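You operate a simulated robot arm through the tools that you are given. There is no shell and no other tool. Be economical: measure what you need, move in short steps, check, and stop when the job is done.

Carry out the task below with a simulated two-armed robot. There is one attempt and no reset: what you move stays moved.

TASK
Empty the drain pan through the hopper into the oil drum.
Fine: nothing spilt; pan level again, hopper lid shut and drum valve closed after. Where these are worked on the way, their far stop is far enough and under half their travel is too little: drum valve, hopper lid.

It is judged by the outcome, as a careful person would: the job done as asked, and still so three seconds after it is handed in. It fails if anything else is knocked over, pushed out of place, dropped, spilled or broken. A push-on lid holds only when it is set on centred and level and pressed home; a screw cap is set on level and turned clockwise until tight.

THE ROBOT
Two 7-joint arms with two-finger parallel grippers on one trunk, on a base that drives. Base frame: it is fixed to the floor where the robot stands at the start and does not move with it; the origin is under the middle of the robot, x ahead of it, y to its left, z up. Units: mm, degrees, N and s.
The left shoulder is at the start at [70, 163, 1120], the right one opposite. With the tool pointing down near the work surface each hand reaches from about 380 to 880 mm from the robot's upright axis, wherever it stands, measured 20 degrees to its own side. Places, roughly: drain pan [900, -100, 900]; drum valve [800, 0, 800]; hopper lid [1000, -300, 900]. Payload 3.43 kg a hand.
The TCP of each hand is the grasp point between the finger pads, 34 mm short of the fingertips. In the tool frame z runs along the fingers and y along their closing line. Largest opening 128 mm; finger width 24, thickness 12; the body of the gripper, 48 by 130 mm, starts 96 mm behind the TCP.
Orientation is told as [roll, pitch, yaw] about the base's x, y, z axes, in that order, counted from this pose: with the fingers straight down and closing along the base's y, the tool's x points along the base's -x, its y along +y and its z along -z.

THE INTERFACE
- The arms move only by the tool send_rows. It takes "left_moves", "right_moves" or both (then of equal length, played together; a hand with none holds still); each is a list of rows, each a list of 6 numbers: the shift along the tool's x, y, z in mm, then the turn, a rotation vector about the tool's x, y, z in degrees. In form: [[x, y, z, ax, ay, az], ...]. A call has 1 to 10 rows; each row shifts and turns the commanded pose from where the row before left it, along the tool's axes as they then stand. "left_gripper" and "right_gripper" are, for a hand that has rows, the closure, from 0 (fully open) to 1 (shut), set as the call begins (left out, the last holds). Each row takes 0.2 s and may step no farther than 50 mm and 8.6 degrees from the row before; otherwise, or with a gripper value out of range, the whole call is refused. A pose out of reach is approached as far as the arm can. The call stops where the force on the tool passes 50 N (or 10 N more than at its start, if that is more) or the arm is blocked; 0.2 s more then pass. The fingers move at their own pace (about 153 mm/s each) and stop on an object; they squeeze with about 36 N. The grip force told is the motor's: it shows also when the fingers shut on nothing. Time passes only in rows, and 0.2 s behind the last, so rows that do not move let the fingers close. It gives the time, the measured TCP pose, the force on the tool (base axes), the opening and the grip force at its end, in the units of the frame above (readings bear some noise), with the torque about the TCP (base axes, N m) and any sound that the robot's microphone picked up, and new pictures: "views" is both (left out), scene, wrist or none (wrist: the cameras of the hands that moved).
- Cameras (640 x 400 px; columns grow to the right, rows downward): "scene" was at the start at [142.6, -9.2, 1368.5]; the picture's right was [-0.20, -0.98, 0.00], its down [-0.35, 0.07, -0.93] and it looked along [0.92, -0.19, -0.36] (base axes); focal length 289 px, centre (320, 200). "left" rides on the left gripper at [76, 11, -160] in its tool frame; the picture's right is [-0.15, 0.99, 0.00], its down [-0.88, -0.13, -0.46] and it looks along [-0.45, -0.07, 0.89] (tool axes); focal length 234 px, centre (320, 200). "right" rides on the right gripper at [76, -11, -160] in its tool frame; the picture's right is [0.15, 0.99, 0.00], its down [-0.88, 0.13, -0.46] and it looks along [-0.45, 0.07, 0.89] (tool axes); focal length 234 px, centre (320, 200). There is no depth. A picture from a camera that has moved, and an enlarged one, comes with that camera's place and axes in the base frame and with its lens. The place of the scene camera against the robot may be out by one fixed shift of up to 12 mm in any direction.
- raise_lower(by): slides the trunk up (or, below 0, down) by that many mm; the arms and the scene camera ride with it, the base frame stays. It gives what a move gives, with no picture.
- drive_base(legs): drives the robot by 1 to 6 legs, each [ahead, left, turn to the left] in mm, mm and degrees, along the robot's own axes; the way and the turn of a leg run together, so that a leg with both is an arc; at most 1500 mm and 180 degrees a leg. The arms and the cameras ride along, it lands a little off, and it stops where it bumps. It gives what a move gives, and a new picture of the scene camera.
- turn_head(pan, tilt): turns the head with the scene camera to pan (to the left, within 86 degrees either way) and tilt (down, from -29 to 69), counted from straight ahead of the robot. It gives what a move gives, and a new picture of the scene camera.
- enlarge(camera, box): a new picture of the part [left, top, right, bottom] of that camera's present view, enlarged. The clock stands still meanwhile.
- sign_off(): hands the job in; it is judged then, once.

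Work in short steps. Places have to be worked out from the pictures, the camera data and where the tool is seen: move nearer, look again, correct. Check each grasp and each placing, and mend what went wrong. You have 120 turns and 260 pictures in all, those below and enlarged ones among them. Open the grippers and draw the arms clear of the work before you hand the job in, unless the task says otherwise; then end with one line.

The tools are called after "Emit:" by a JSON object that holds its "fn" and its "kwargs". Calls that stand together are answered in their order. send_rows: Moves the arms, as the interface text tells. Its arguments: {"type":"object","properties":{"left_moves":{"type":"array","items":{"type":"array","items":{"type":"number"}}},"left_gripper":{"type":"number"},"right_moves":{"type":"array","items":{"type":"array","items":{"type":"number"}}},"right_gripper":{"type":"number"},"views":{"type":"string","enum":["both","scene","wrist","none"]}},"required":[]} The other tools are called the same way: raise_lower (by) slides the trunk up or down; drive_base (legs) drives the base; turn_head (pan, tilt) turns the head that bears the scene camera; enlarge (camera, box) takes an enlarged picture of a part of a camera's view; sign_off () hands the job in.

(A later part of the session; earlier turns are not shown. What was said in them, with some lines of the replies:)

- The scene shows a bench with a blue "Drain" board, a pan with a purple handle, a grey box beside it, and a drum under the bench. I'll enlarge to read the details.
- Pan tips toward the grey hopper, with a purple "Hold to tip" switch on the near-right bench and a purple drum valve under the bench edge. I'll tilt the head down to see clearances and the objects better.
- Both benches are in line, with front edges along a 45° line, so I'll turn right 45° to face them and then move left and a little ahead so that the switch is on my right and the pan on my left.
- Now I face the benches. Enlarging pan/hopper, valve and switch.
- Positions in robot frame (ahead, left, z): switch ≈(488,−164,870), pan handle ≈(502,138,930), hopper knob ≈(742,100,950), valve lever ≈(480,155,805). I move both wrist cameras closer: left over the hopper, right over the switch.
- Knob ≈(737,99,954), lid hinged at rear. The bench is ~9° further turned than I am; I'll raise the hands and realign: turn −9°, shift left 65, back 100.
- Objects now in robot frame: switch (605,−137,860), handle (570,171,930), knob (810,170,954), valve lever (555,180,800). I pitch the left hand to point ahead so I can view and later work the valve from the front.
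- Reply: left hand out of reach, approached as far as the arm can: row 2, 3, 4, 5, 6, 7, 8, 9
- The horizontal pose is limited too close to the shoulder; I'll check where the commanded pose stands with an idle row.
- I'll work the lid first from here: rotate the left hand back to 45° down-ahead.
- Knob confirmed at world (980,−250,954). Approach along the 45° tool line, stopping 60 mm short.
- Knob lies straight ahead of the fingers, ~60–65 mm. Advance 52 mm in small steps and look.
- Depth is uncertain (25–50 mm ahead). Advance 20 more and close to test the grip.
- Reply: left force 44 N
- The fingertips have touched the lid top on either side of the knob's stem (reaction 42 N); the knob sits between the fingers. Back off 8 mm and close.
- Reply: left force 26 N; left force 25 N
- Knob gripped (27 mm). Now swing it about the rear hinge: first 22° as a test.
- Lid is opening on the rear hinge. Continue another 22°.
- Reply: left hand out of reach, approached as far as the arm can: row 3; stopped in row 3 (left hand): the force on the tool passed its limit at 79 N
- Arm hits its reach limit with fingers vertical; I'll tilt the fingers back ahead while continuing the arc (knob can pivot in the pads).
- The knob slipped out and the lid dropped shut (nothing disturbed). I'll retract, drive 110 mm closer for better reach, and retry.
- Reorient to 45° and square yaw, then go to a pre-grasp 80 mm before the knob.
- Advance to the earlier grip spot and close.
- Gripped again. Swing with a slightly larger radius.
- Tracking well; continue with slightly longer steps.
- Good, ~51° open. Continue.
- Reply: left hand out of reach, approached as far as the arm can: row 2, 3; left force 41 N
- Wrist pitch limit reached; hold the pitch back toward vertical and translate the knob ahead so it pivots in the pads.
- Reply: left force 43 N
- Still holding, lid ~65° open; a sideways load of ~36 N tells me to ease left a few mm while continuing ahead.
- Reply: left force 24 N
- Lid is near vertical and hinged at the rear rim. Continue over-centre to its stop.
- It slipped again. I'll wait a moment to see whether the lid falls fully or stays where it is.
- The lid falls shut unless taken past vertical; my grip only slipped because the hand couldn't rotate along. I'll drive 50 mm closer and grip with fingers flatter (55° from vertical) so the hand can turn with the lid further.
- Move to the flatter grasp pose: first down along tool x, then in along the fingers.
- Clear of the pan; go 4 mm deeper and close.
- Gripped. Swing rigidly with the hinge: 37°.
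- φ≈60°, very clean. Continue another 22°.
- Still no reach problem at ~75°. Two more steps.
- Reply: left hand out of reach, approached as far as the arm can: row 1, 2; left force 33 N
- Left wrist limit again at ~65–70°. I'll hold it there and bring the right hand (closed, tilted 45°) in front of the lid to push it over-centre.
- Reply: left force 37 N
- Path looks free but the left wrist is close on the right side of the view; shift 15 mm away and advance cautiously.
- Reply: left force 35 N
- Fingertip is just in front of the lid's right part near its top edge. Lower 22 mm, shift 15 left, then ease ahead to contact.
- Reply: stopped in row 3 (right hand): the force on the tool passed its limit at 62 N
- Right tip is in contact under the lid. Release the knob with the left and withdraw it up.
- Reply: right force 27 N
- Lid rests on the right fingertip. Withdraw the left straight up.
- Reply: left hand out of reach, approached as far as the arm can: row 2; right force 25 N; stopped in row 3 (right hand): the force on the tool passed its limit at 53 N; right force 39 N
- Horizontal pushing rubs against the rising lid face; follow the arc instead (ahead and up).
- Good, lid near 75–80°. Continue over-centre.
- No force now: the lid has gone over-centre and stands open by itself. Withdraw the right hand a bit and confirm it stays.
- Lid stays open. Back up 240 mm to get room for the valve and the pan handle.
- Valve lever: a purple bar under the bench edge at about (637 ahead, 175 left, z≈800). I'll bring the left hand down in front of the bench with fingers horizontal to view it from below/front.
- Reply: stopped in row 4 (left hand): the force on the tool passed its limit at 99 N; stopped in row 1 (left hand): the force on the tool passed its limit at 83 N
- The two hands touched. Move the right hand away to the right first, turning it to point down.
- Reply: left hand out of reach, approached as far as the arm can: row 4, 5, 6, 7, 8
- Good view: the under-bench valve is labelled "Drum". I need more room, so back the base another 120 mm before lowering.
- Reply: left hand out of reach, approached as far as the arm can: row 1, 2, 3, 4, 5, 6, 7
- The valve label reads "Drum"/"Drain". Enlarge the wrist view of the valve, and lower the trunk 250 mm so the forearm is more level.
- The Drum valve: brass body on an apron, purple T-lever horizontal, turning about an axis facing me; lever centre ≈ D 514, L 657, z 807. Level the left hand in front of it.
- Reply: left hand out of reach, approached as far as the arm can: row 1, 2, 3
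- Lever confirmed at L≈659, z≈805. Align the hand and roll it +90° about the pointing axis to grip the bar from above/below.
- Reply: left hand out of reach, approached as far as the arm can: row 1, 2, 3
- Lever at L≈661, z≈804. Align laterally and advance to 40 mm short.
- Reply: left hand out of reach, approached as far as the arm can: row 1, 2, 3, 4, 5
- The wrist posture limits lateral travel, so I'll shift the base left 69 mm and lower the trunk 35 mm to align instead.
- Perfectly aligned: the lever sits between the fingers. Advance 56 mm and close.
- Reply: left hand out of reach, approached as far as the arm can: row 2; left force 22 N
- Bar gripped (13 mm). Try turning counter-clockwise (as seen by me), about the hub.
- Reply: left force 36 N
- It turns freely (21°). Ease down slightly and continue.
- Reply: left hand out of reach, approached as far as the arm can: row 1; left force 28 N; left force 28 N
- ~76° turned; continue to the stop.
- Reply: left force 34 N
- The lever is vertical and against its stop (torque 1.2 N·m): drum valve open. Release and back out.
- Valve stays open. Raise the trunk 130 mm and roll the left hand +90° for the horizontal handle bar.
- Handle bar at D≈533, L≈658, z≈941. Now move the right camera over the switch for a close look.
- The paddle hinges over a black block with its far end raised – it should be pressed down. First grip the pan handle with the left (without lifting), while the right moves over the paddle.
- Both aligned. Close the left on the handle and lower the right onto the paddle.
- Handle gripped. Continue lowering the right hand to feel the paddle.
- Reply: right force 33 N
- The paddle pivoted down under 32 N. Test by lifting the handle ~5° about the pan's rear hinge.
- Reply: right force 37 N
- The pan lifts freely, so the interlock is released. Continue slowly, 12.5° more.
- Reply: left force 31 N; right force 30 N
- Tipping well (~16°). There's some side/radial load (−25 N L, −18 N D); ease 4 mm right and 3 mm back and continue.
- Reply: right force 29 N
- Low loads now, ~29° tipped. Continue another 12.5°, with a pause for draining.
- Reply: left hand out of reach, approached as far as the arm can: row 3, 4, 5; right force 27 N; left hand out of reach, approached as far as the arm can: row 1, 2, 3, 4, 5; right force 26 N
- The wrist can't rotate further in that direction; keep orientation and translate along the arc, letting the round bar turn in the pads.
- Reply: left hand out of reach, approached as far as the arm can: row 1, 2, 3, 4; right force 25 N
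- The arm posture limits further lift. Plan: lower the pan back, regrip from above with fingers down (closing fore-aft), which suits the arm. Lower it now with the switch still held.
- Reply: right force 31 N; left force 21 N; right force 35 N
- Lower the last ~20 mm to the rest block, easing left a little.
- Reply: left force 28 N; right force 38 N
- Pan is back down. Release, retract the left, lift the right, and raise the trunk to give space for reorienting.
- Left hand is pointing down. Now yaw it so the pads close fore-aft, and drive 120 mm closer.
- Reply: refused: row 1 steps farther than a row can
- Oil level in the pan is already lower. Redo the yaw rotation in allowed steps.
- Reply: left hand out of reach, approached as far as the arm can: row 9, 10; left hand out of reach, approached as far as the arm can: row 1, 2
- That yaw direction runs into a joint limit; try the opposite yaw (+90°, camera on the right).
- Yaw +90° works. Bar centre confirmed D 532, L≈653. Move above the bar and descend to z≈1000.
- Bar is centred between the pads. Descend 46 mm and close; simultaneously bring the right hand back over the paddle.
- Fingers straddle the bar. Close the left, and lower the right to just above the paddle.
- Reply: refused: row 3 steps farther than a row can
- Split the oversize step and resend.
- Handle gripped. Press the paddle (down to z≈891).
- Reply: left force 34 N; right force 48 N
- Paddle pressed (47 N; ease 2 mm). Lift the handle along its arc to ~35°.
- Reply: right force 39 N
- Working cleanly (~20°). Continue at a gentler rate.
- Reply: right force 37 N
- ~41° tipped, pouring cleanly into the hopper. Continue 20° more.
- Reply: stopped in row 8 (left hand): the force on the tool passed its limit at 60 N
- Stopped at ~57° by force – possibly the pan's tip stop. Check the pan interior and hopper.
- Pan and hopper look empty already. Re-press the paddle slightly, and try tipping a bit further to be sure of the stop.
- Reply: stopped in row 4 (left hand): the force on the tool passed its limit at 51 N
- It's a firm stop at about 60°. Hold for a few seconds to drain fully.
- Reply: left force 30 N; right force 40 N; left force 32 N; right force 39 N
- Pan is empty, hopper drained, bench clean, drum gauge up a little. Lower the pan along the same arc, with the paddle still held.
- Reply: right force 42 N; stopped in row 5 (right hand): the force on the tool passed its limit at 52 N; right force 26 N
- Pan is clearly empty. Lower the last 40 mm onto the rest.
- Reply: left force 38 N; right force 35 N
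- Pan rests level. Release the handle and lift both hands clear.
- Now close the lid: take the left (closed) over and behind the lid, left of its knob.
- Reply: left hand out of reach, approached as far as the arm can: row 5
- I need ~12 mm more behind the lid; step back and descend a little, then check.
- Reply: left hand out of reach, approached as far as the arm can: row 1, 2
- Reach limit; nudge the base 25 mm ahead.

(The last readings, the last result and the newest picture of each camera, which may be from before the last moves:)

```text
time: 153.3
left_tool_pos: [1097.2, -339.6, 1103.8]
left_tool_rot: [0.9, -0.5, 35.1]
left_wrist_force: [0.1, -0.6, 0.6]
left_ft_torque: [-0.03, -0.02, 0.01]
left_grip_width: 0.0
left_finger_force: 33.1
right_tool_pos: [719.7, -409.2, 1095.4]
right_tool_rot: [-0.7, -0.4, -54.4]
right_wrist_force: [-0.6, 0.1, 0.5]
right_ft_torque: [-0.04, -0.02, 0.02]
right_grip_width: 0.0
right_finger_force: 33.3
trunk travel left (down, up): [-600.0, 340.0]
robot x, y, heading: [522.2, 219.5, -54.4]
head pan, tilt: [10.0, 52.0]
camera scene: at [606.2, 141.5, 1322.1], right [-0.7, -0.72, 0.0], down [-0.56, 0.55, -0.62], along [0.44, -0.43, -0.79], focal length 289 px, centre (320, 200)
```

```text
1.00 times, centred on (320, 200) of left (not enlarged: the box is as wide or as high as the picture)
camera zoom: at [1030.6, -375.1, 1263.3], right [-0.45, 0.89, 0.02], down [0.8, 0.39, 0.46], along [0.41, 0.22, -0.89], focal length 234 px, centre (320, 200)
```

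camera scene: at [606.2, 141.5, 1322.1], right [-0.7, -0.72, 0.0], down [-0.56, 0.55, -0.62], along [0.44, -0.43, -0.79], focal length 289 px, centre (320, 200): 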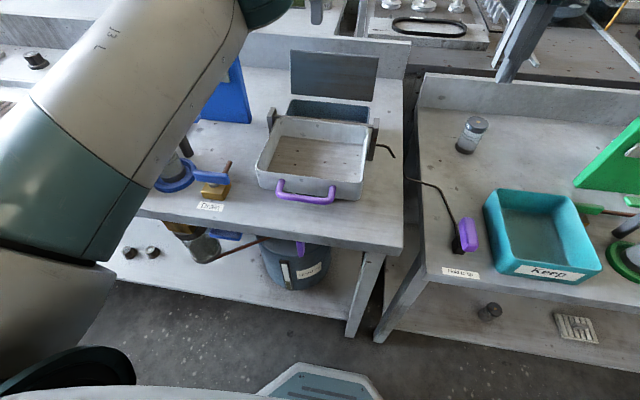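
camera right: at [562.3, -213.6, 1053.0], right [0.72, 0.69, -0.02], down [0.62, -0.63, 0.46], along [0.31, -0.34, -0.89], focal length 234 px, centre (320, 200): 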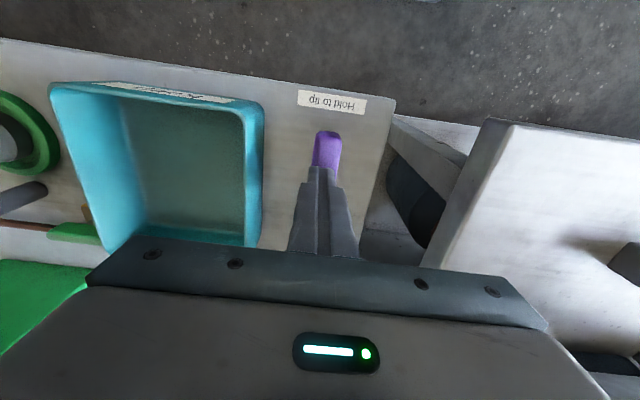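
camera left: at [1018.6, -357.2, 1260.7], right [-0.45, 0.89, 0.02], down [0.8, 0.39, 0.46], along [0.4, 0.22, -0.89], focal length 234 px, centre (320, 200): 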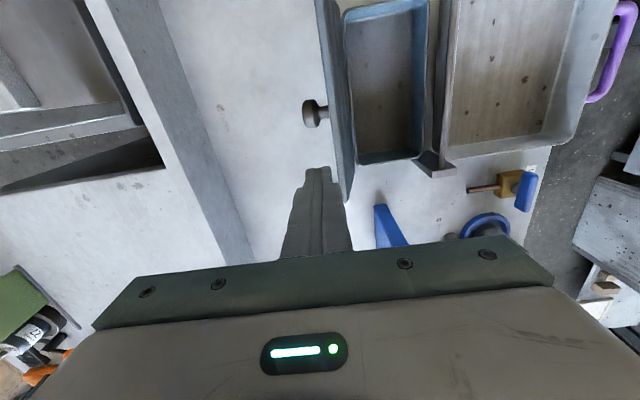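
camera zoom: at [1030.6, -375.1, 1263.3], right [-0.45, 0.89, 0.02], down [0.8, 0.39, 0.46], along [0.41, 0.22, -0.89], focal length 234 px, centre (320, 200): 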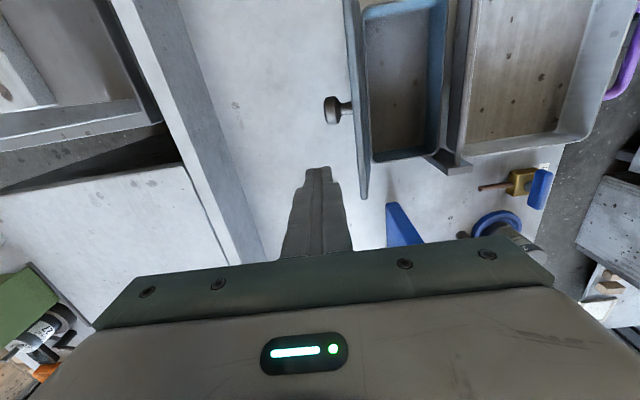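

Clear behind the lid. Shift 14 mm toward centre, descend 68 mm, then pull toward me slowly.

Emit:
{"fn": "send_rows", "kwargs": {"left_moves": [[14, 0, 14, 0, 0, 0], [0, 0, 20, 0, 0, 0], [0, 0, 20, 0, 0, 0], [0, 0, 14, 0, 0, 0], [0, 0, 0, 0, 0, 0]], "views": "none"}}

Emit:
{"fn": "send_rows", "kwargs": {"left_moves": [[0, 10, 0, 0, 0, 0], [0, 10, 0, 0, 0, 0], [0, 8, 0, 0, 0, 0], [0, 8, -1, 0, 0, 0], [0, 8, -1, 0, 0, 0], [0, 8, 0, 0, 0, 0], [0, 0, 0, 0, 0, 0]], "views": "wrist"}}

Emit:
{"fn": "enlarge", "kwargs": {"camera": "scene", "box": [220, 20, 420, 170]}}

```text
time: 154.5
left_tool_pos: [1094.8, -359.9, 1037.4]
left_tool_rot: [1.0, -0.5, 35.1]
left_wrist_force: [0.4, -0.7, 0.2]
left_ft_torque: [0.0, -0.04, 0.0]
left_grip_width: 0.1
left_finger_force: 33.0
left hand out of reach, approached as far as the arm can: row 2, 3, 4
right_tool_pos: [720.2, -413.4, 1094.7]
right_tool_rot: [-0.7, -0.3, -54.3]
right_wrist_force: [-0.1, 0.6, -0.3]
right_ft_torque: [0.01, 0.01, 0.03]
right_grip_width: 0.2
right_finger_force: 32.9
trunk travel left (down, up): [-600.0, 340.0]
robot x, y, heading: [523.5, 225.6, -53.9]
head pan, tilt: [10.0, 52.0]
```

```text
time: 156.1
left_tool_pos: [1086.2, -360.0, 1050.4]
left_tool_rot: [1.1, -0.5, 35.1]
left_wrist_force: [0.0, 0.5, 0.7]
left_ft_torque: [-0.02, 0.02, -0.01]
left_grip_width: 0.4
left_finger_force: 32.6
left hand out of reach, approached as far as the arm can: row 1, 2, 3, 4, 5, 6
right_tool_pos: [721.1, -411.5, 1094.6]
right_tool_rot: [-0.7, -0.3, -54.4]
right_wrist_force: [0.2, -0.4, 0.5]
right_ft_torque: [-0.02, 0.04, -0.01]
right_grip_width: 0.0
right_finger_force: 33.3
trunk travel left (down, up): [-600.0, 340.0]
robot x, y, heading: [520.8, 223.0, -53.8]
head pan, tilt: [10.0, 52.0]
camera left: at [1019.3, -398.7, 1210.6], right [-0.45, 0.89, 0.02], down [0.8, 0.39, 0.46], along [0.4, 0.22, -0.89], focal length 234 px, centre (320, 200)
```

left: 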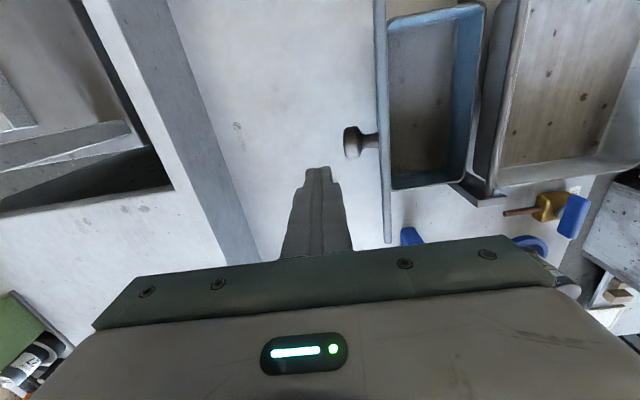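

```text
2.67 times, centred on (320, 95) of scene
camera zoom: at [608.0, 139.0, 1321.6], right [-0.7, -0.72, 0.0], down [-0.56, 0.55, -0.62], along [0.44, -0.43, -0.79], focal length 770 px, centre (320, 480)
```

zoom: 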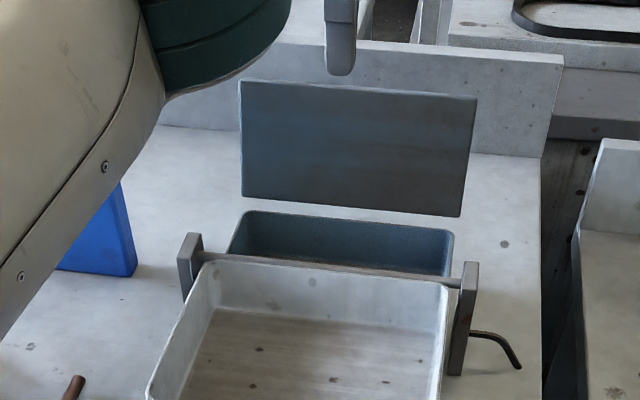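

The wrist is against a limit in this yaw. Rotate the hand back to yaw 0 in place (behind the lid).

Emit:
{"fn": "send_rows", "kwargs": {"left_moves": [[0, 0, 0, 0, 0, 8.5], [0, 0, 0, 0, 0, 8.5], [0, 0, 0, 0, 0, 8.5], [0, 0, 0, 0, 0, 8.5], [0, 0, 0, 0, 0, 8.5], [0, 0, 0, 0, 0, 8.5], [0, 0, 0, 0, 0, 8.5], [0, 0, 0, 0, 0, 8.5], [0, 0, 0, 0, 0, 8.5], [0, 0, 0, 0, 0, 8.5]], "views": "wrist"}}

```text
time: 158.3
left_tool_pos: [1085.9, -362.5, 1050.1]
left_tool_rot: [0.6, 1.1, -50.1]
left_wrist_force: [-0.6, -0.3, -0.1]
left_ft_torque: [0.0, -0.02, 0.01]
left_grip_width: 0.0
left_finger_force: 33.2
right_tool_pos: [721.0, -410.4, 1094.9]
right_tool_rot: [-0.7, -0.3, -54.4]
right_wrist_force: [0.2, -0.2, -0.5]
right_ft_torque: [0.02, 0.0, 0.01]
right_grip_width: 0.0
right_finger_force: 33.2
trunk travel left (down, up): [-600.0, 340.0]
robot x, y, heading: [525.9, 222.2, -54.4]
head pan, tilt: [10.0, 52.0]
camera left: at [1047.5, -299.3, 1211.6], right [0.85, 0.52, 0.01], down [0.47, -0.77, 0.44], along [0.23, -0.37, -0.9], focal length 234 px, centre (320, 200)
```

left: 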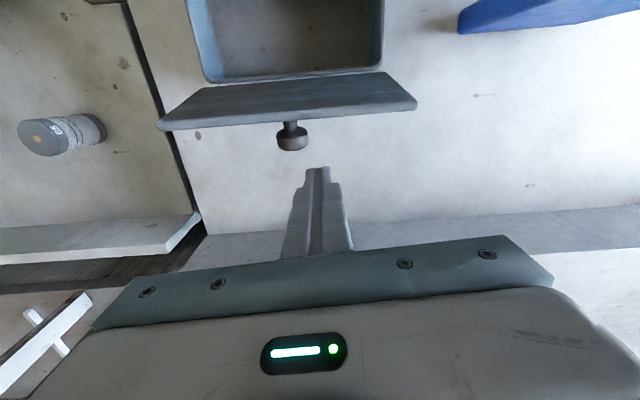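

Free again, fingers behind the lid just left of the knob. Pull toward me.

Emit:
{"fn": "send_rows", "kwargs": {"left_moves": [[0, 3, 10, 0, 0, -4], [10, 0, 0, 0, 0, 0], [10, 0, 0, 0, 0, 0], [10, 0, 0, 0, 0, 0], [8, 0, 0, 0, 0, 0], [8, 0, 0, 0, 0, 0], [8, 0, 0, 0, 0, 0], [0, 0, 0, 0, 0, 0]], "views": "wrist"}}

```text
time: 160.1
left_tool_pos: [1071.9, -366.0, 1053.1]
left_tool_rot: [0.7, 1.1, -45.9]
left_wrist_force: [-0.8, 0.3, -0.4]
left_ft_torque: [-0.01, 0.02, 0.02]
left_grip_width: 0.3
left_finger_force: 33.1
left hand out of reach, approached as far as the arm can: row 1, 2, 3, 4, 5, 6, 7
right_tool_pos: [720.2, -411.8, 1093.1]
right_tool_rot: [-0.8, -0.3, -54.4]
right_wrist_force: [-0.2, 0.0, -0.1]
right_ft_torque: [0.02, 0.01, 0.01]
right_grip_width: 0.0
right_finger_force: 33.1
trunk travel left (down, up): [-600.0, 340.0]
robot x, y, heading: [524.1, 222.1, -54.0]
head pan, tilt: [10.0, 52.0]
camera left: at [1030.1, -307.9, 1213.9], right [0.81, 0.58, 0.01], down [0.52, -0.73, 0.44], along [0.26, -0.35, -0.9], focal length 234 px, centre (320, 200)
```

left: 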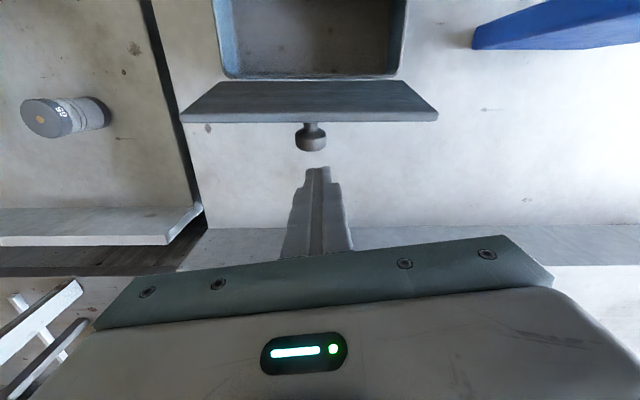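

The arm joint limit blocks this, but the base can do the pull: drive back 100 mm so the fingers swing the lid over.

Emit:
{"fn": "drive_base", "kwargs": {"legs": [[-100, 0, 0]]}}

Emit:
{"fn": "enlarge", "kwargs": {"camera": "scene", "box": [220, 0, 420, 150]}}

```text
time: 161.2
left_tool_pos: [1016.7, -288.8, 1050.2]
left_tool_rot: [0.6, 1.1, -45.9]
left_wrist_force: [0.1, 0.0, 0.1]
left_ft_torque: [0.01, 0.03, 0.0]
left_grip_width: 0.2
left_finger_force: 32.6
right_tool_pos: [664.6, -331.4, 1092.8]
right_tool_rot: [-0.7, -0.4, -54.3]
right_wrist_force: [-0.4, -0.1, -0.5]
right_ft_torque: [0.04, 0.01, -0.03]
right_grip_width: 0.0
right_finger_force: 33.1
trunk travel left (down, up): [-600.0, 340.0]
robot x, y, heading: [467.4, 300.8, -54.3]
head pan, tilt: [10.0, 52.0]
camera scene: at [551.0, 218.1, 1321.2], right [-0.7, -0.72, 0.0], down [-0.57, 0.55, -0.61], along [0.44, -0.43, -0.79], focal length 289 px, centre (320, 200)
```

scene: 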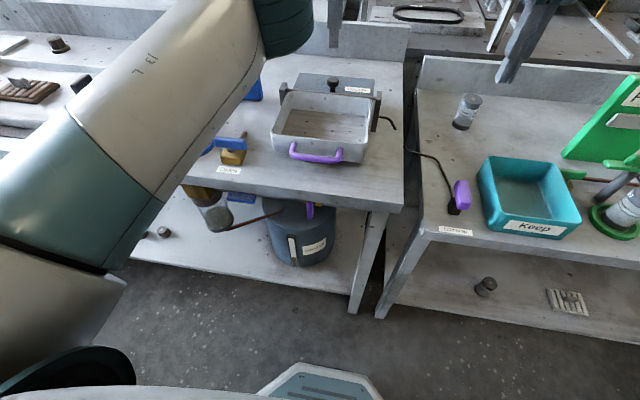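

```text
2.67 times, centred on (320, 75) of scene
camera zoom: at [551.0, 218.1, 1321.2], right [-0.7, -0.72, 0.0], down [-0.57, 0.55, -0.61], along [0.44, -0.43, -0.79], focal length 770 px, centre (320, 533)
```

zoom: 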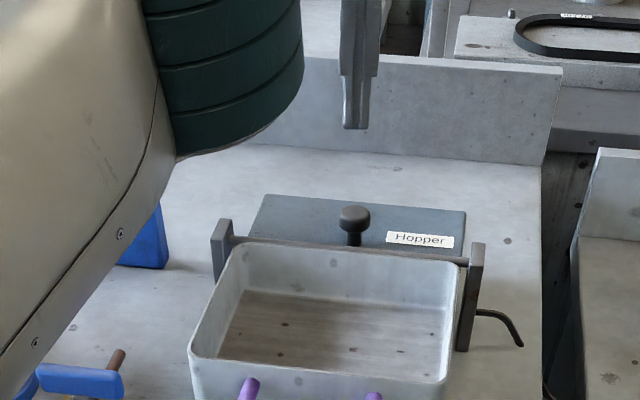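

Lid is shut. Now go close the valve: raise the left hand, back the base 264 mm, straighten yaw, and pitch the hand to horizontal.

Emit:
{"fn": "send_rows", "kwargs": {"left_moves": [[0, 0, -30, 0, 0, 4.3], [0, 0, -30, 0, 0, 4.3]], "left_gripper": 0.62, "views": "none"}}

Emit:
{"fn": "drive_base", "kwargs": {"legs": [[-264, 0, 0]]}}

Emit:
{"fn": "send_rows", "kwargs": {"left_moves": [[0, 0, 0, 0, -8.5, 0], [0, 0, 0, 0, -8.5, 0], [0, 0, 0, 0, -8.5, 0], [0, 0, 0, 0, -8.5, 0], [0, 0, 0, 0, -8.5, 0], [0, 0, 0, 0, -8.5, 0], [0, 0, 0, 0, -8.5, 0], [0, 0, 0, 0, -8.5, 0], [0, 0, 0, 0, -8.5, 0], [0, 0, 0, 0, -8.5, 0]], "views": "none"}}

Emit:
{"fn": "send_rows", "kwargs": {"left_moves": [[0, 0, 0, 0, -6, 0], [0, 0, -35, 0, 0, 0], [0, 0, -35, 0, 0, 0], [0, 0, -35, 0, 0, 0], [0, 0, -35, 0, 0, 0], [0, 0, 0, 0, 0, 0]], "views": "scene"}}

```text
time: 161.8
left_tool_pos: [1006.7, -275.3, 1108.7]
left_tool_rot: [0.5, 1.1, -54.6]
left_wrist_force: [1.0, 0.4, -0.2]
left_ft_torque: [-0.02, 0.01, 0.01]
left_grip_width: 48.5
left_finger_force: 0.0
left hand out of reach, approached as far as the arm can: row 1, 2
right_tool_pos: [662.5, -330.3, 1094.4]
right_tool_rot: [-0.6, -0.3, -54.4]
right_wrist_force: [-0.1, -0.2, 0.4]
right_ft_torque: [-0.01, -0.01, 0.01]
right_grip_width: 0.0
right_finger_force: 33.0
trunk travel left (down, up): [-600.0, 340.0]
robot x, y, heading: [466.4, 305.4, -54.2]
head pan, tilt: [10.0, 52.0]
```

```text
time: 163.7
left_tool_pos: [855.2, -65.6, 1106.6]
left_tool_rot: [0.5, 1.2, -54.5]
left_wrist_force: [-0.5, -0.1, 0.4]
left_ft_torque: [0.0, -0.03, -0.03]
left_grip_width: 48.6
left_finger_force: 0.1
right_tool_pos: [511.0, -120.3, 1093.6]
right_tool_rot: [-0.8, -0.3, -54.3]
right_wrist_force: [-1.1, 1.1, -0.2]
right_ft_torque: [0.0, -0.01, 0.0]
right_grip_width: 0.1
right_finger_force: 32.2
trunk travel left (down, up): [-600.0, 340.0]
robot x, y, heading: [314.5, 511.8, -54.3]
head pan, tilt: [10.0, 52.0]
camera scene: at [398.2, 430.0, 1321.5], right [-0.7, -0.72, 0.0], down [-0.57, 0.55, -0.62], along [0.44, -0.43, -0.79], focal length 289 px, centre (320, 200)
```

scene: 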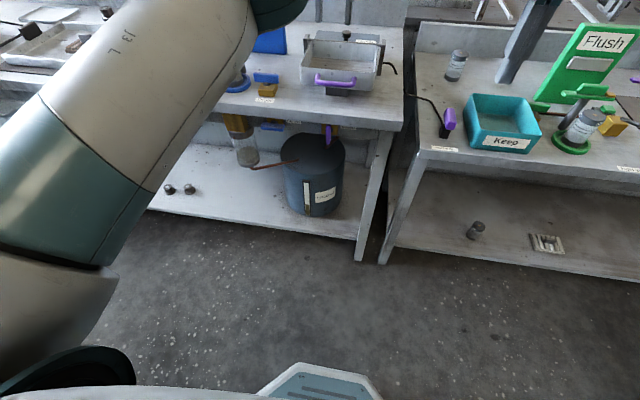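

```text
time: 165.9
left_tool_pos: [948.1, -174.1, 1175.6]
left_tool_rot: [1.4, -63.1, -55.8]
left_wrist_force: [-0.5, 0.1, 0.2]
left_ft_torque: [-0.03, 0.0, 0.01]
left_grip_width: 48.5
left_finger_force: 0.1
left hand out of reach, approached as far as the arm can: row 1, 2, 3, 4, 5, 6, 7
right_tool_pos: [511.2, -120.7, 1093.4]
right_tool_rot: [-0.8, -0.1, -54.4]
right_wrist_force: [-0.8, -0.3, -0.1]
right_ft_torque: [-0.02, -0.01, 0.0]
right_grip_width: 0.1
right_finger_force: 33.2
trunk travel left (down, up): [-600.0, 340.0]
robot x, y, heading: [311.6, 511.9, -54.2]
head pan, tilt: [10.0, 52.0]
```

```text
time: 167.3
left_tool_pos: [872.3, -69.5, 1223.9]
left_tool_rot: [2.0, -68.9, -56.5]
left_wrist_force: [0.4, -0.9, -0.4]
left_ft_torque: [0.02, 0.0, 0.01]
left_grip_width: 48.6
left_finger_force: 0.0
right_tool_pos: [512.4, -120.4, 1092.5]
right_tool_rot: [-0.8, -0.3, -54.3]
right_wrist_force: [0.0, 0.2, -0.1]
right_ft_torque: [0.04, 0.0, -0.01]
right_grip_width: 0.0
right_finger_force: 32.8
trunk travel left (down, up): [-600.0, 340.0]
robot x, y, heading: [316.4, 510.3, -54.2]
head pan, tilt: [10.0, 52.0]
camera scene: at [398.3, 428.9, 1321.5], right [-0.7, -0.72, 0.0], down [-0.57, 0.55, -0.61], along [0.44, -0.43, -0.79], focal length 289 px, centre (320, 200)
```

scene: 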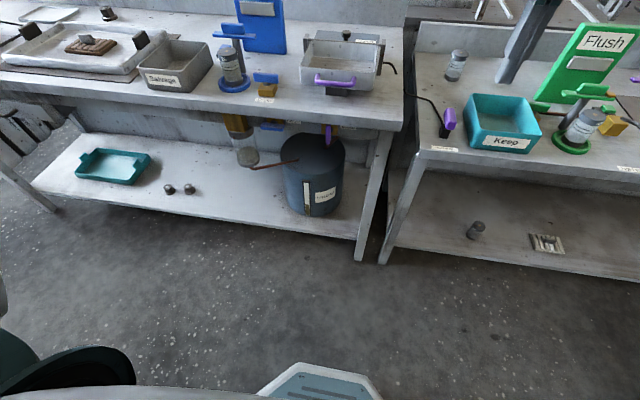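

Continue: finish pitching to level, then retract and descend.

Emit:
{"fn": "send_rows", "kwargs": {"left_moves": [[0, 0, 0, 0, -7, 0], [0, 0, 0, 0, -7, 0], [0, 0, 0, 0, -7, 0], [25, -2, -30, 0, 0, 0], [25, -2, -30, 0, 0, 0], [25, -2, -30, 0, 0, 0], [25, -2, -30, 0, 0, 0], [30, 0, -15, 0, 0, 0], [0, 0, 0, 0, 0, 0]], "views": "wrist"}}

```text
time: 169.3
left_tool_pos: [788.0, 40.9, 1094.3]
left_tool_rot: [70.8, -89.4, -125.0]
left_wrist_force: [-0.6, -0.8, -0.1]
left_ft_torque: [-0.01, 0.02, 0.02]
left_grip_width: 48.8
left_finger_force: 0.1
right_tool_pos: [510.8, -118.1, 1092.5]
right_tool_rot: [-0.8, -0.3, -54.3]
right_wrist_force: [-0.8, 0.0, -0.3]
right_ft_torque: [-0.03, 0.04, 0.0]
right_grip_width: 0.0
right_finger_force: 32.9
trunk travel left (down, up): [-600.0, 340.0]
robot x, y, heading: [314.0, 514.7, -54.2]
head pan, tilt: [10.0, 52.0]
camera left: at [705.5, 177.8, 1020.9], right [0.8, 0.58, 0.16], down [-0.38, 0.28, 0.88], along [0.46, -0.77, 0.45], focal length 234 px, centre (320, 200)
```

left: 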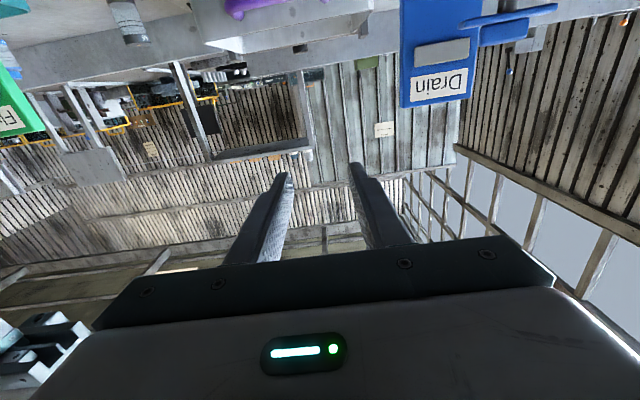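

All in reach. Lower the trunk 288 mm to the valve height and look.

Emit:
{"fn": "raise_lower", "kwargs": {"by": -288}}

Emit:
{"fn": "send_rows", "kwargs": {"left_moves": [[0, 0, 0, 0, 0, -4], [0, -4, 0, 0, 0, 0], [0, 0, 0, 0, 0, 0]], "views": "wrist"}}

```text
time: 172.2
left_tool_pos: [787.9, 39.5, 808.4]
left_tool_rot: [69.9, -89.3, -124.0]
left_wrist_force: [0.5, -0.4, 0.5]
left_ft_torque: [-0.02, 0.01, -0.01]
left_grip_width: 48.5
left_finger_force: 0.1
right_tool_pos: [511.6, -119.6, 805.6]
right_tool_rot: [-0.7, -0.2, -54.3]
right_wrist_force: [0.0, -0.1, 0.2]
right_ft_torque: [-0.03, -0.01, -0.02]
right_grip_width: 0.0
right_finger_force: 33.2
trunk travel left (down, up): [-312.0, 628.0]
robot x, y, heading: [312.0, 508.3, -54.3]
head pan, tilt: [10.0, 52.0]
```

```text
time: 173.0
left_tool_pos: [785.4, 37.4, 807.5]
left_tool_rot: [-85.7, -86.7, 31.6]
left_wrist_force: [0.7, 0.3, -0.6]
left_ft_torque: [-0.03, 0.03, 0.03]
left_grip_width: 48.8
left_finger_force: 0.1
right_tool_pos: [510.9, -120.6, 805.4]
right_tool_rot: [-0.7, -0.3, -54.3]
right_wrist_force: [0.2, -0.5, 0.1]
right_ft_torque: [0.0, 0.04, 0.0]
right_grip_width: 0.1
right_finger_force: 33.2
trunk travel left (down, up): [-312.0, 628.0]
robot x, y, heading: [314.0, 513.1, -54.6]
head pan, tilt: [10.0, 52.0]
camera left: at [697.5, 171.6, 732.6], right [0.81, 0.58, 0.09], down [-0.33, 0.32, 0.89], along [0.49, -0.75, 0.45], focal length 234 px, centre (320, 200)
```

left: 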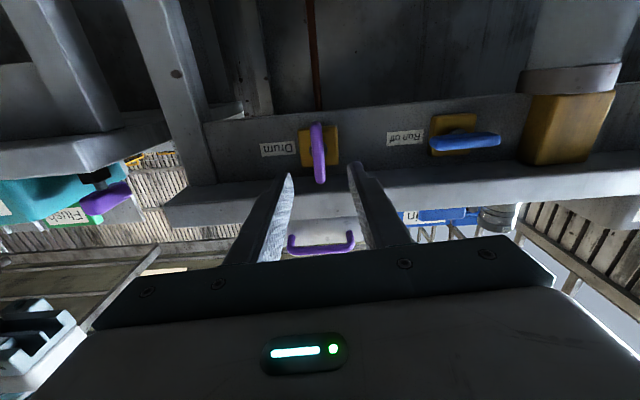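

Lever is right between the fingers. Advance 66 mm and close on it.

Emit:
{"fn": "send_rows", "kwargs": {"left_moves": [[0, 0, 20, 0, 0, 0], [0, 0, 20, 0, 0, 0], [0, 0, 15, 0, 0, 0], [0, 0, 11, 0, 0, 0], [0, 0, 0, 0, 0, 0]], "views": "none"}}

Emit:
{"fn": "send_rows", "kwargs": {"left_moves": [[0, 0, 0, 0, 0, 0], [0, 0, 0, 0, 0, 0], [0, 0, 0, 0, 0, 0]], "left_gripper": 1, "views": "wrist"}}

```text
time: 174.2
left_tool_pos: [816.6, -19.3, 813.6]
left_tool_rot: [-81.6, -86.5, 27.7]
left_wrist_force: [-0.5, 0.7, 0.3]
left_ft_torque: [-0.03, 0.02, -0.01]
left_grip_width: 48.6
left_finger_force: 0.1
left hand out of reach, approached as far as the arm can: row 2, 3
right_tool_pos: [511.9, -120.9, 806.3]
right_tool_rot: [-0.7, -0.3, -54.4]
right_wrist_force: [0.1, 0.5, -0.6]
right_ft_torque: [0.01, -0.01, -0.01]
right_grip_width: 0.1
right_finger_force: 33.0
trunk travel left (down, up): [-312.0, 628.0]
robot x, y, heading: [311.1, 514.4, -54.1]
head pan, tilt: [10.0, 52.0]
```

```text
time: 175.0
left_tool_pos: [821.1, -17.1, 811.9]
left_tool_rot: [-81.7, -86.6, 28.2]
left_wrist_force: [21.7, 16.5, -0.5]
left_ft_torque: [0.82, -0.87, 0.23]
left_grip_width: 13.7
left_finger_force: 44.7
right_tool_pos: [514.4, -118.0, 805.6]
right_tool_rot: [-0.9, -0.3, -54.2]
right_wrist_force: [0.5, -0.6, 0.4]
right_ft_torque: [0.0, -0.03, 0.01]
right_grip_width: 0.0
right_finger_force: 33.6
trunk travel left (down, up): [-312.0, 628.0]
robot x, y, heading: [315.8, 512.9, -53.9]
head pan, tilt: [10.0, 52.0]
camera left: at [732.0, 116.7, 737.3], right [0.8, 0.59, 0.09], down [-0.33, 0.31, 0.89], along [0.5, -0.74, 0.45], focal length 234 px, centre (320, 200)
```

left: 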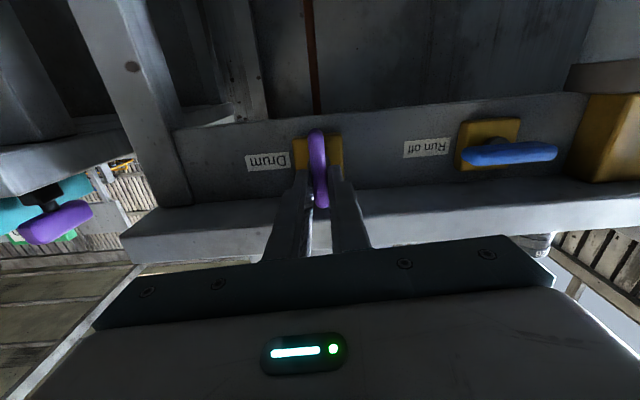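

Lever gripped. Turn clockwise (+90°) back to closed.

Emit:
{"fn": "send_rows", "kwargs": {"left_moves": [[0, 3, 0, 0, 0, 8], [0, 0, 0, 0, 0, 8], [0, 0, 0, 0, 0, 8], [0, 0, 0, 0, 0, 8], [0, 0, 0, 0, 0, 8], [0, 0, 0, 0, 0, 0]], "views": "none"}}

Emit:
{"fn": "send_rows", "kwargs": {"left_moves": [[0, 0, 0, 0, 0, 8], [0, 0, 0, 0, 0, 8], [0, 0, 0, 0, 0, 8], [0, 0, 0, 0, 0, 8], [0, 0, 0, 0, 0, 0]], "views": "wrist"}}

```text
time: 176.4
left_tool_pos: [817.8, -19.4, 810.4]
left_tool_rot: [88.7, -53.4, -142.8]
left_wrist_force: [20.0, 2.7, -12.5]
left_ft_torque: [0.32, 0.13, 0.77]
left_grip_width: 13.0
left_finger_force: 45.2
left hand out of reach, approached as far as the arm can: row 1
right_tool_pos: [512.8, -121.2, 804.5]
right_tool_rot: [-0.8, -0.2, -54.5]
right_wrist_force: [-0.3, 0.0, 0.5]
right_ft_torque: [0.02, -0.02, 0.0]
right_grip_width: 0.0
right_finger_force: 32.7
trunk travel left (down, up): [-312.0, 628.0]
robot x, y, heading: [312.2, 510.8, -54.2]
head pan, tilt: [10.0, 52.0]
```

```text
time: 177.6
left_tool_pos: [816.0, -20.8, 806.4]
left_tool_rot: [89.0, -21.2, -143.8]
left_wrist_force: [-0.3, 1.5, -36.7]
left_ft_torque: [0.33, 0.52, 0.49]
left_grip_width: 12.9
left_finger_force: 45.0
right_tool_pos: [512.1, -122.3, 802.5]
right_tool_rot: [-0.8, -0.1, -54.5]
right_wrist_force: [0.1, -0.4, 0.9]
right_ft_torque: [0.0, -0.01, 0.0]
right_grip_width: 0.0
right_finger_force: 33.3
trunk travel left (down, up): [-312.0, 628.0]
robot x, y, heading: [314.7, 514.0, -54.2]
head pan, tilt: [10.0, 52.0]
camera left: at [783.4, 153.5, 793.7], right [0.19, 0.12, 0.97], down [-0.97, -0.14, 0.21], along [0.16, -0.98, 0.08], focal length 234 px, centre (320, 200)
```

left: 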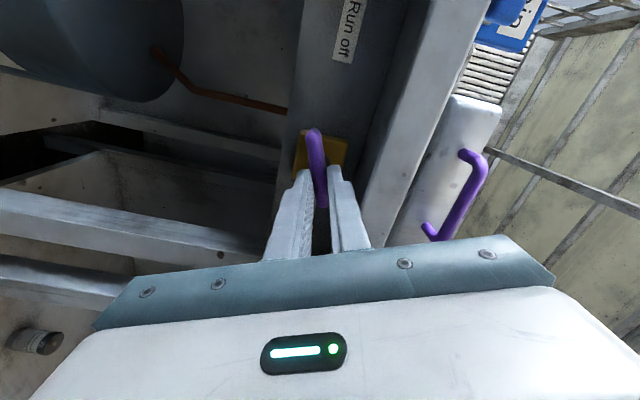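

20° to go; ease down 4 mm and finish to the stop.

Emit:
{"fn": "send_rows", "kwargs": {"left_moves": [[1, -4, 0, 0, 0, 7], [0, 0, 0, 0, 0, 7], [0, 0, 0, 0, 0, 7], [0, 0, 0, 0, 0, 4], [0, 0, 0, 0, 0, 0]], "views": "wrist"}}

```text
time: 178.8
left_tool_pos: [814.5, -20.2, 806.0]
left_tool_rot: [89.0, 3.7, -144.0]
left_wrist_force: [-7.8, 2.4, -32.0]
left_ft_torque: [-0.47, 1.15, 0.18]
left_grip_width: 13.9
left_finger_force: 44.9
right_tool_pos: [512.4, -121.8, 804.5]
right_tool_rot: [-0.7, -0.2, -54.5]
right_wrist_force: [-1.2, -0.2, -0.7]
right_ft_torque: [0.01, 0.01, 0.02]
right_grip_width: 0.0
right_finger_force: 32.5
trunk travel left (down, up): [-312.0, 628.0]
robot x, y, heading: [316.1, 513.5, -54.2]
head pan, tilt: [10.0, 52.0]
camera left: at [782.8, 152.6, 823.8], right [-0.16, -0.14, 0.98], down [-0.97, -0.14, -0.18], along [0.16, -0.98, -0.11], focal length 234 px, centre (320, 200)
```

left: 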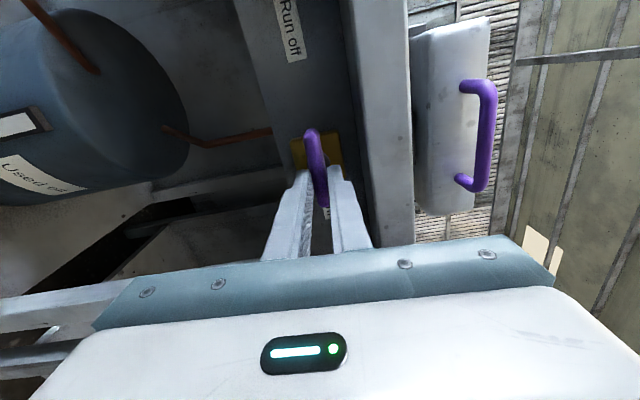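

Resisting torque 1.2 N·m: lever is at its closed stop. Release and back out to verify.

Emit:
{"fn": "send_rows", "kwargs": {"left_moves": [[0, 0, 0, 0, 0, -3], [0, 0, 0, 0, 0, 0], [0, 0, -25, 0, 0, 0], [0, 0, -35, 0, 0, 0], [0, 0, -35, 0, 0, 0]], "left_gripper": 0.6, "views": "wrist"}}

Emit:
{"fn": "turn_head", "kwargs": {"pan": 5, "tilt": 25}}

```text
time: 180.0
left_tool_pos: [760.6, 58.2, 810.3]
left_tool_rot: [90.0, 0.7, -144.1]
left_wrist_force: [-0.5, -0.6, 0.1]
left_ft_torque: [0.02, 0.01, 0.0]
left_grip_width: 51.1
left_finger_force: 0.1
right_tool_pos: [509.8, -119.6, 806.3]
right_tool_rot: [-0.7, -0.3, -54.3]
right_wrist_force: [0.4, -0.3, 1.0]
right_ft_torque: [0.02, -0.04, -0.04]
right_grip_width: 0.1
right_finger_force: 33.2
trunk travel left (down, up): [-312.0, 628.0]
robot x, y, heading: [314.1, 512.2, -54.0]
head pan, tilt: [10.0, 52.0]
camera left: at [729.6, 233.3, 823.3], right [-0.13, -0.09, 0.99], down [-0.98, -0.14, -0.14], along [0.16, -0.99, -0.07], focal length 234 px, centre (320, 200)
```

left: 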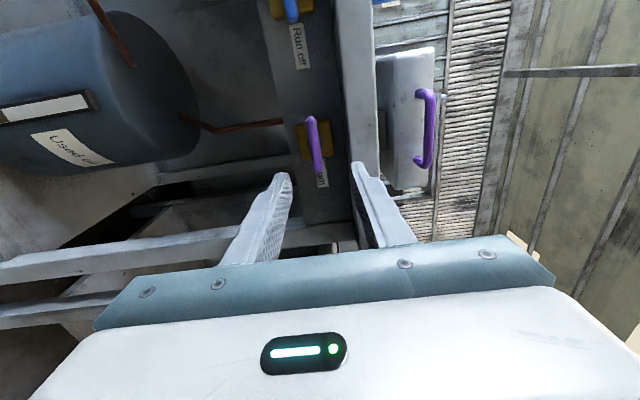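

```text
time: 180.9
left_tool_pos: [761.5, 58.1, 809.1]
left_tool_rot: [89.8, 0.6, -144.2]
left_wrist_force: [0.2, 0.3, -0.2]
left_ft_torque: [0.02, 0.01, 0.01]
left_grip_width: 51.3
left_finger_force: 0.0
right_tool_pos: [512.6, -120.3, 806.2]
right_tool_rot: [-0.8, -0.4, -54.3]
right_wrist_force: [-0.4, 0.2, 0.2]
right_ft_torque: [0.01, -0.01, 0.02]
right_grip_width: 0.0
right_finger_force: 33.0
trunk travel left (down, up): [-312.0, 628.0]
robot x, y, heading: [315.5, 513.4, -54.0]
head pan, tilt: [5.0, 25.0]
camera scene: at [404.5, 412.9, 1073.7], right [-0.76, -0.65, 0.0], down [-0.28, 0.32, -0.91], along [0.59, -0.69, -0.42], focal length 289 px, centre (320, 200)
```

scene: 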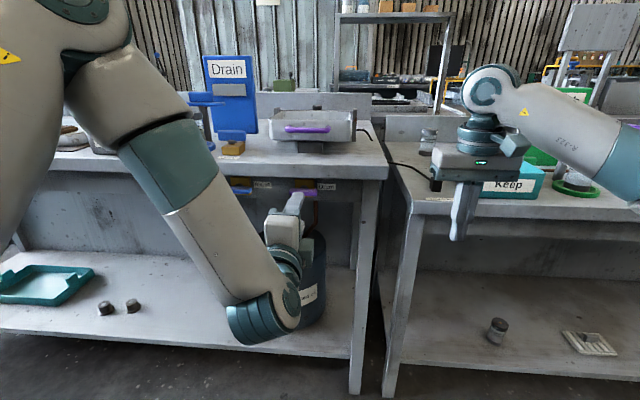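

Valve is closed. Back away, open the grippers, raise up and take a final look.

Emit:
{"fn": "drive_base", "kwargs": {"legs": [[-150, 0, 0]]}}

Emit:
{"fn": "send_rows", "kwargs": {"left_moves": [[0, 0, 0, 0, 0, 0], [0, 0, 0, 0, 0, 0]], "right_moves": [[0, 0, 0, 0, 0, 0], [0, 0, 0, 0, 0, 0]], "left_gripper": 0, "right_gripper": 0, "views": "none"}}

Emit:
{"fn": "raise_lower", "kwargs": {"by": 288}}

Emit:
{"fn": "turn_head", "kwargs": {"pan": 3, "tilt": 35}}

Emit:
{"fn": "enlarge", "kwargs": {"camera": "scene", "box": [230, 50, 430, 230]}}

```text
time: 182.3
left_tool_pos: [681.5, 168.6, 809.7]
left_tool_rot: [89.8, 0.7, -144.2]
left_wrist_force: [0.3, -0.4, 0.2]
left_ft_torque: [-0.02, -0.01, 0.0]
left_grip_width: 51.3
left_finger_force: 0.0
right_tool_pos: [432.7, -9.2, 806.4]
right_tool_rot: [-0.7, -0.4, -54.2]
right_wrist_force: [1.1, -0.5, -1.4]
right_ft_torque: [0.01, 0.0, 0.02]
right_grip_width: 0.1
right_finger_force: 32.8
trunk travel left (down, up): [-312.0, 628.0]
robot x, y, heading: [233.7, 621.2, -54.2]
head pan, tilt: [5.0, 25.0]
stopped in leg 1: the robot was blocked; the commanded pose is now the measured one
camera scene: at [324.8, 523.4, 1073.5], right [-0.76, -0.66, 0.0], down [-0.28, 0.32, -0.91], along [0.59, -0.68, -0.42], focal length 289 px, centre (320, 200)
```

scene: 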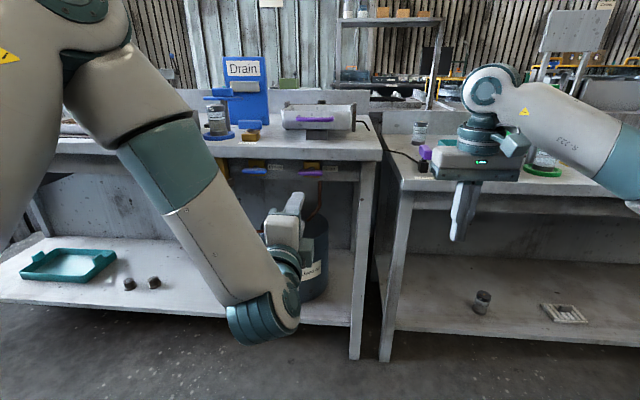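

```text
time: 182.9
left_tool_pos: [681.5, 171.8, 809.9]
left_tool_rot: [90.0, 0.6, -144.1]
left_wrist_force: [0.0, -0.1, 0.3]
left_ft_torque: [-0.03, 0.02, 0.01]
left_grip_width: 128.0
left_finger_force: 0.1
right_tool_pos: [432.0, -8.7, 808.0]
right_tool_rot: [-0.8, -0.4, -54.2]
right_wrist_force: [1.3, -0.4, 0.8]
right_ft_torque: [0.03, -0.05, 0.0]
right_grip_width: 128.1
right_finger_force: 0.1
trunk travel left (down, up): [-312.0, 628.0]
robot x, y, heading: [235.6, 623.7, -54.2]
head pan, tilt: [5.0, 25.0]
```

```text
time: 185.8
left_tool_pos: [681.0, 170.5, 1097.7]
left_tool_rot: [89.8, 0.6, -144.1]
left_wrist_force: [-0.7, 0.3, 0.8]
left_ft_torque: [-0.01, 0.01, -0.01]
left_grip_width: 128.2
left_finger_force: 0.0
right_tool_pos: [431.8, -7.7, 1094.3]
right_tool_rot: [-0.7, -0.4, -54.2]
right_wrist_force: [-0.2, 0.3, 0.1]
right_ft_torque: [0.01, 0.02, -0.01]
right_grip_width: 127.8
right_finger_force: 0.0
trunk travel left (down, up): [-600.0, 340.0]
robot x, y, heading: [231.7, 622.6, -54.2]
head pan, tilt: [5.0, 25.0]
```

```text
time: 186.6
left_tool_pos: [680.6, 171.8, 1098.0]
left_tool_rot: [89.8, 0.7, -144.1]
left_wrist_force: [-0.1, 0.6, 0.6]
left_ft_torque: [-0.02, 0.0, -0.03]
left_grip_width: 127.5
left_finger_force: 0.0
right_tool_pos: [432.3, -8.2, 1094.4]
right_tool_rot: [-0.9, -0.4, -54.2]
right_wrist_force: [0.8, -0.2, 0.2]
right_ft_torque: [0.01, -0.01, -0.04]
right_grip_width: 128.2
right_finger_force: 0.1
trunk travel left (down, up): [-600.0, 340.0]
robot x, y, heading: [228.5, 627.4, -54.1]
head pan, tilt: [3.0, 35.0]
camera scene: at [319.3, 525.4, 1346.0], right [-0.78, -0.63, 0.0], down [-0.36, 0.45, -0.82], along [0.51, -0.64, -0.57], focal length 289 px, centre (320, 200)
```

scene: 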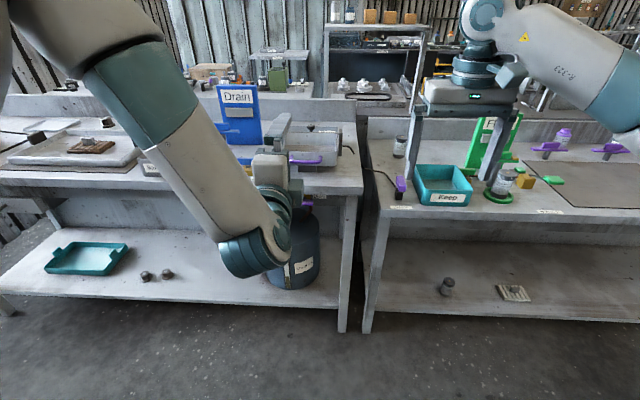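

```text
2.22 times, centred on (330, 140) of scene
camera zoom: at [319.3, 525.4, 1346.0], right [-0.78, -0.63, 0.0], down [-0.36, 0.45, -0.82], along [0.51, -0.64, -0.57], focal length 642 px, centre (298, 333)
```

zoom: 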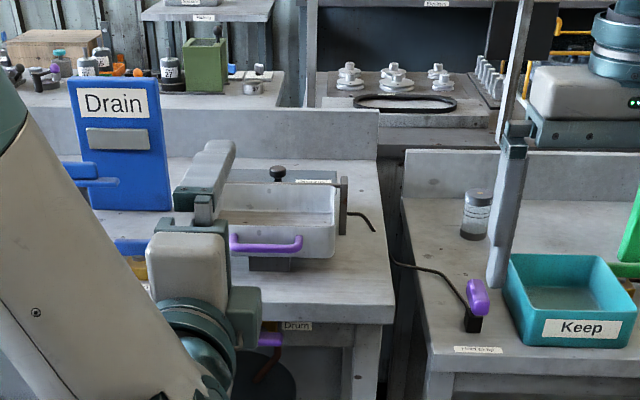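

The base bumped something behind at the end; move off it 40 mm and look to the sides.

Emit:
{"fn": "drive_base", "kwargs": {"legs": [[40, 0, 0]]}}

Emit:
{"fn": "turn_head", "kwargs": {"pan": 86, "tilt": 45}}

Emit:
{"fn": "turn_head", "kwargs": {"pan": -86, "tilt": 45}}

```text
time: 187.4
left_tool_pos: [701.5, 140.5, 1098.4]
left_tool_rot: [89.9, 0.7, -144.2]
left_wrist_force: [0.7, 0.2, 0.0]
left_ft_torque: [-0.05, -0.01, 0.02]
left_grip_width: 128.1
left_finger_force: 0.1
right_tool_pos: [454.4, -38.0, 1096.6]
right_tool_rot: [-0.7, -0.6, -54.3]
right_wrist_force: [0.3, 0.6, -0.4]
right_ft_torque: [-0.01, -0.02, 0.02]
right_grip_width: 128.2
right_finger_force: 0.1
trunk travel left (down, up): [-600.0, 340.0]
robot x, y, heading: [255.0, 592.8, -54.2]
head pan, tilt: [3.0, 35.0]
camera scene: at [340.5, 496.1, 1346.4], right [-0.78, -0.63, 0.0], down [-0.36, 0.45, -0.82], along [0.51, -0.64, -0.57], focal length 289 px, centre (320, 200)
```

scene: 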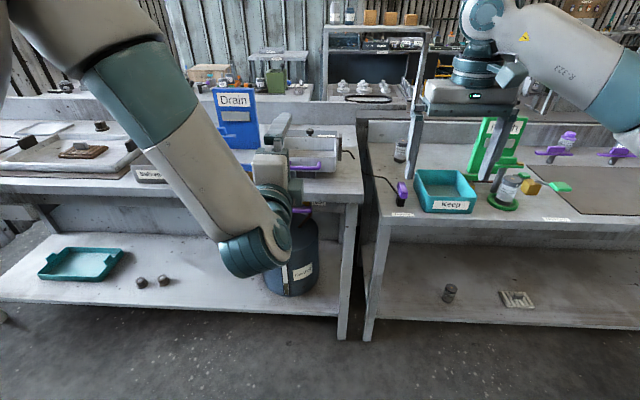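

```text
time: 189.0
left_tool_pos: [702.7, 139.5, 1097.5]
left_tool_rot: [89.8, 0.8, -144.2]
left_wrist_force: [0.0, 0.5, 0.5]
left_ft_torque: [-0.01, -0.02, -0.03]
left_grip_width: 128.1
left_finger_force: 0.1
right_tool_pos: [454.4, -38.5, 1094.9]
right_tool_rot: [-0.7, -0.5, -54.3]
right_wrist_force: [-0.8, -0.3, -0.2]
right_ft_torque: [0.0, -0.03, -0.02]
right_grip_width: 127.7
right_finger_force: 0.0
trunk travel left (down, up): [-600.0, 340.0]
robot x, y, heading: [256.2, 594.6, -54.5]
head pan, tilt: [85.9, 45.0]
camera scene: at [355.5, 605.7, 1331.2], right [0.53, -0.85, 0.0], down [-0.6, -0.37, -0.71], along [0.6, 0.37, -0.71], focal length 289 px, centre (320, 200)
```

scene: 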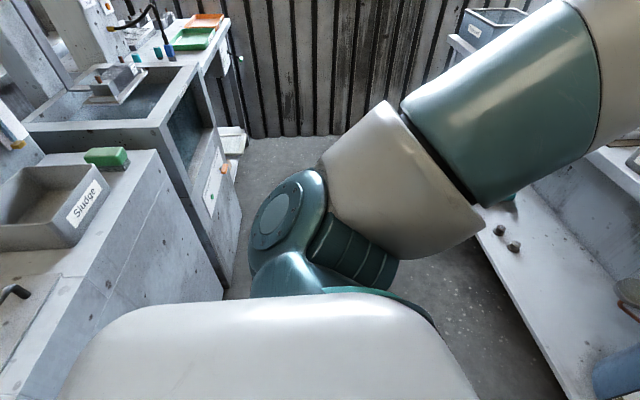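

```text
time: 191.6
left_tool_pos: [703.1, 139.3, 1097.9]
left_tool_rot: [89.9, 0.7, -144.1]
left_wrist_force: [-0.4, -0.7, 0.4]
left_ft_torque: [-0.01, 0.03, 0.0]
left_grip_width: 127.9
left_finger_force: 0.0
right_tool_pos: [453.6, -39.4, 1095.5]
right_tool_rot: [-0.8, -0.5, -54.4]
right_wrist_force: [-0.5, 0.1, -0.4]
right_ft_torque: [0.01, 0.01, 0.01]
right_grip_width: 128.1
right_finger_force: 0.0
trunk travel left (down, up): [-600.0, 340.0]
robot x, y, heading: [252.5, 596.4, -54.7]
head pan, tilt: [-85.9, 45.0]
camera scene: at [223.9, 510.8, 1331.2], right [-0.64, 0.77, 0.0], down [0.54, 0.45, -0.71], along [-0.54, -0.45, -0.71], focal length 289 px, centre (320, 200)
```

scene: 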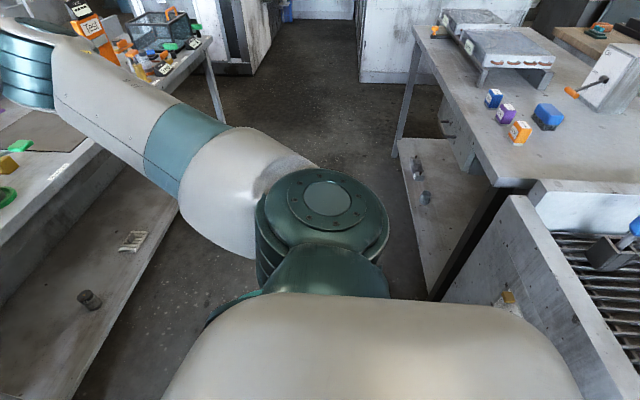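

Only the fixed bench behind was touched, and nothing there has moved. The pan is empty and level, the lid is shut, the valve is closed and both hands are open and clear, so I'm handing in.

Emit:
{"fn": "sign_off", "kwargs": {}}

```text
The job is handed in.
```

I tipped the drain pan out through the hopper into the oil drum. The pan is empty and level again, the hopper lid is shut, the drum valve is closed, and I saw no spill.
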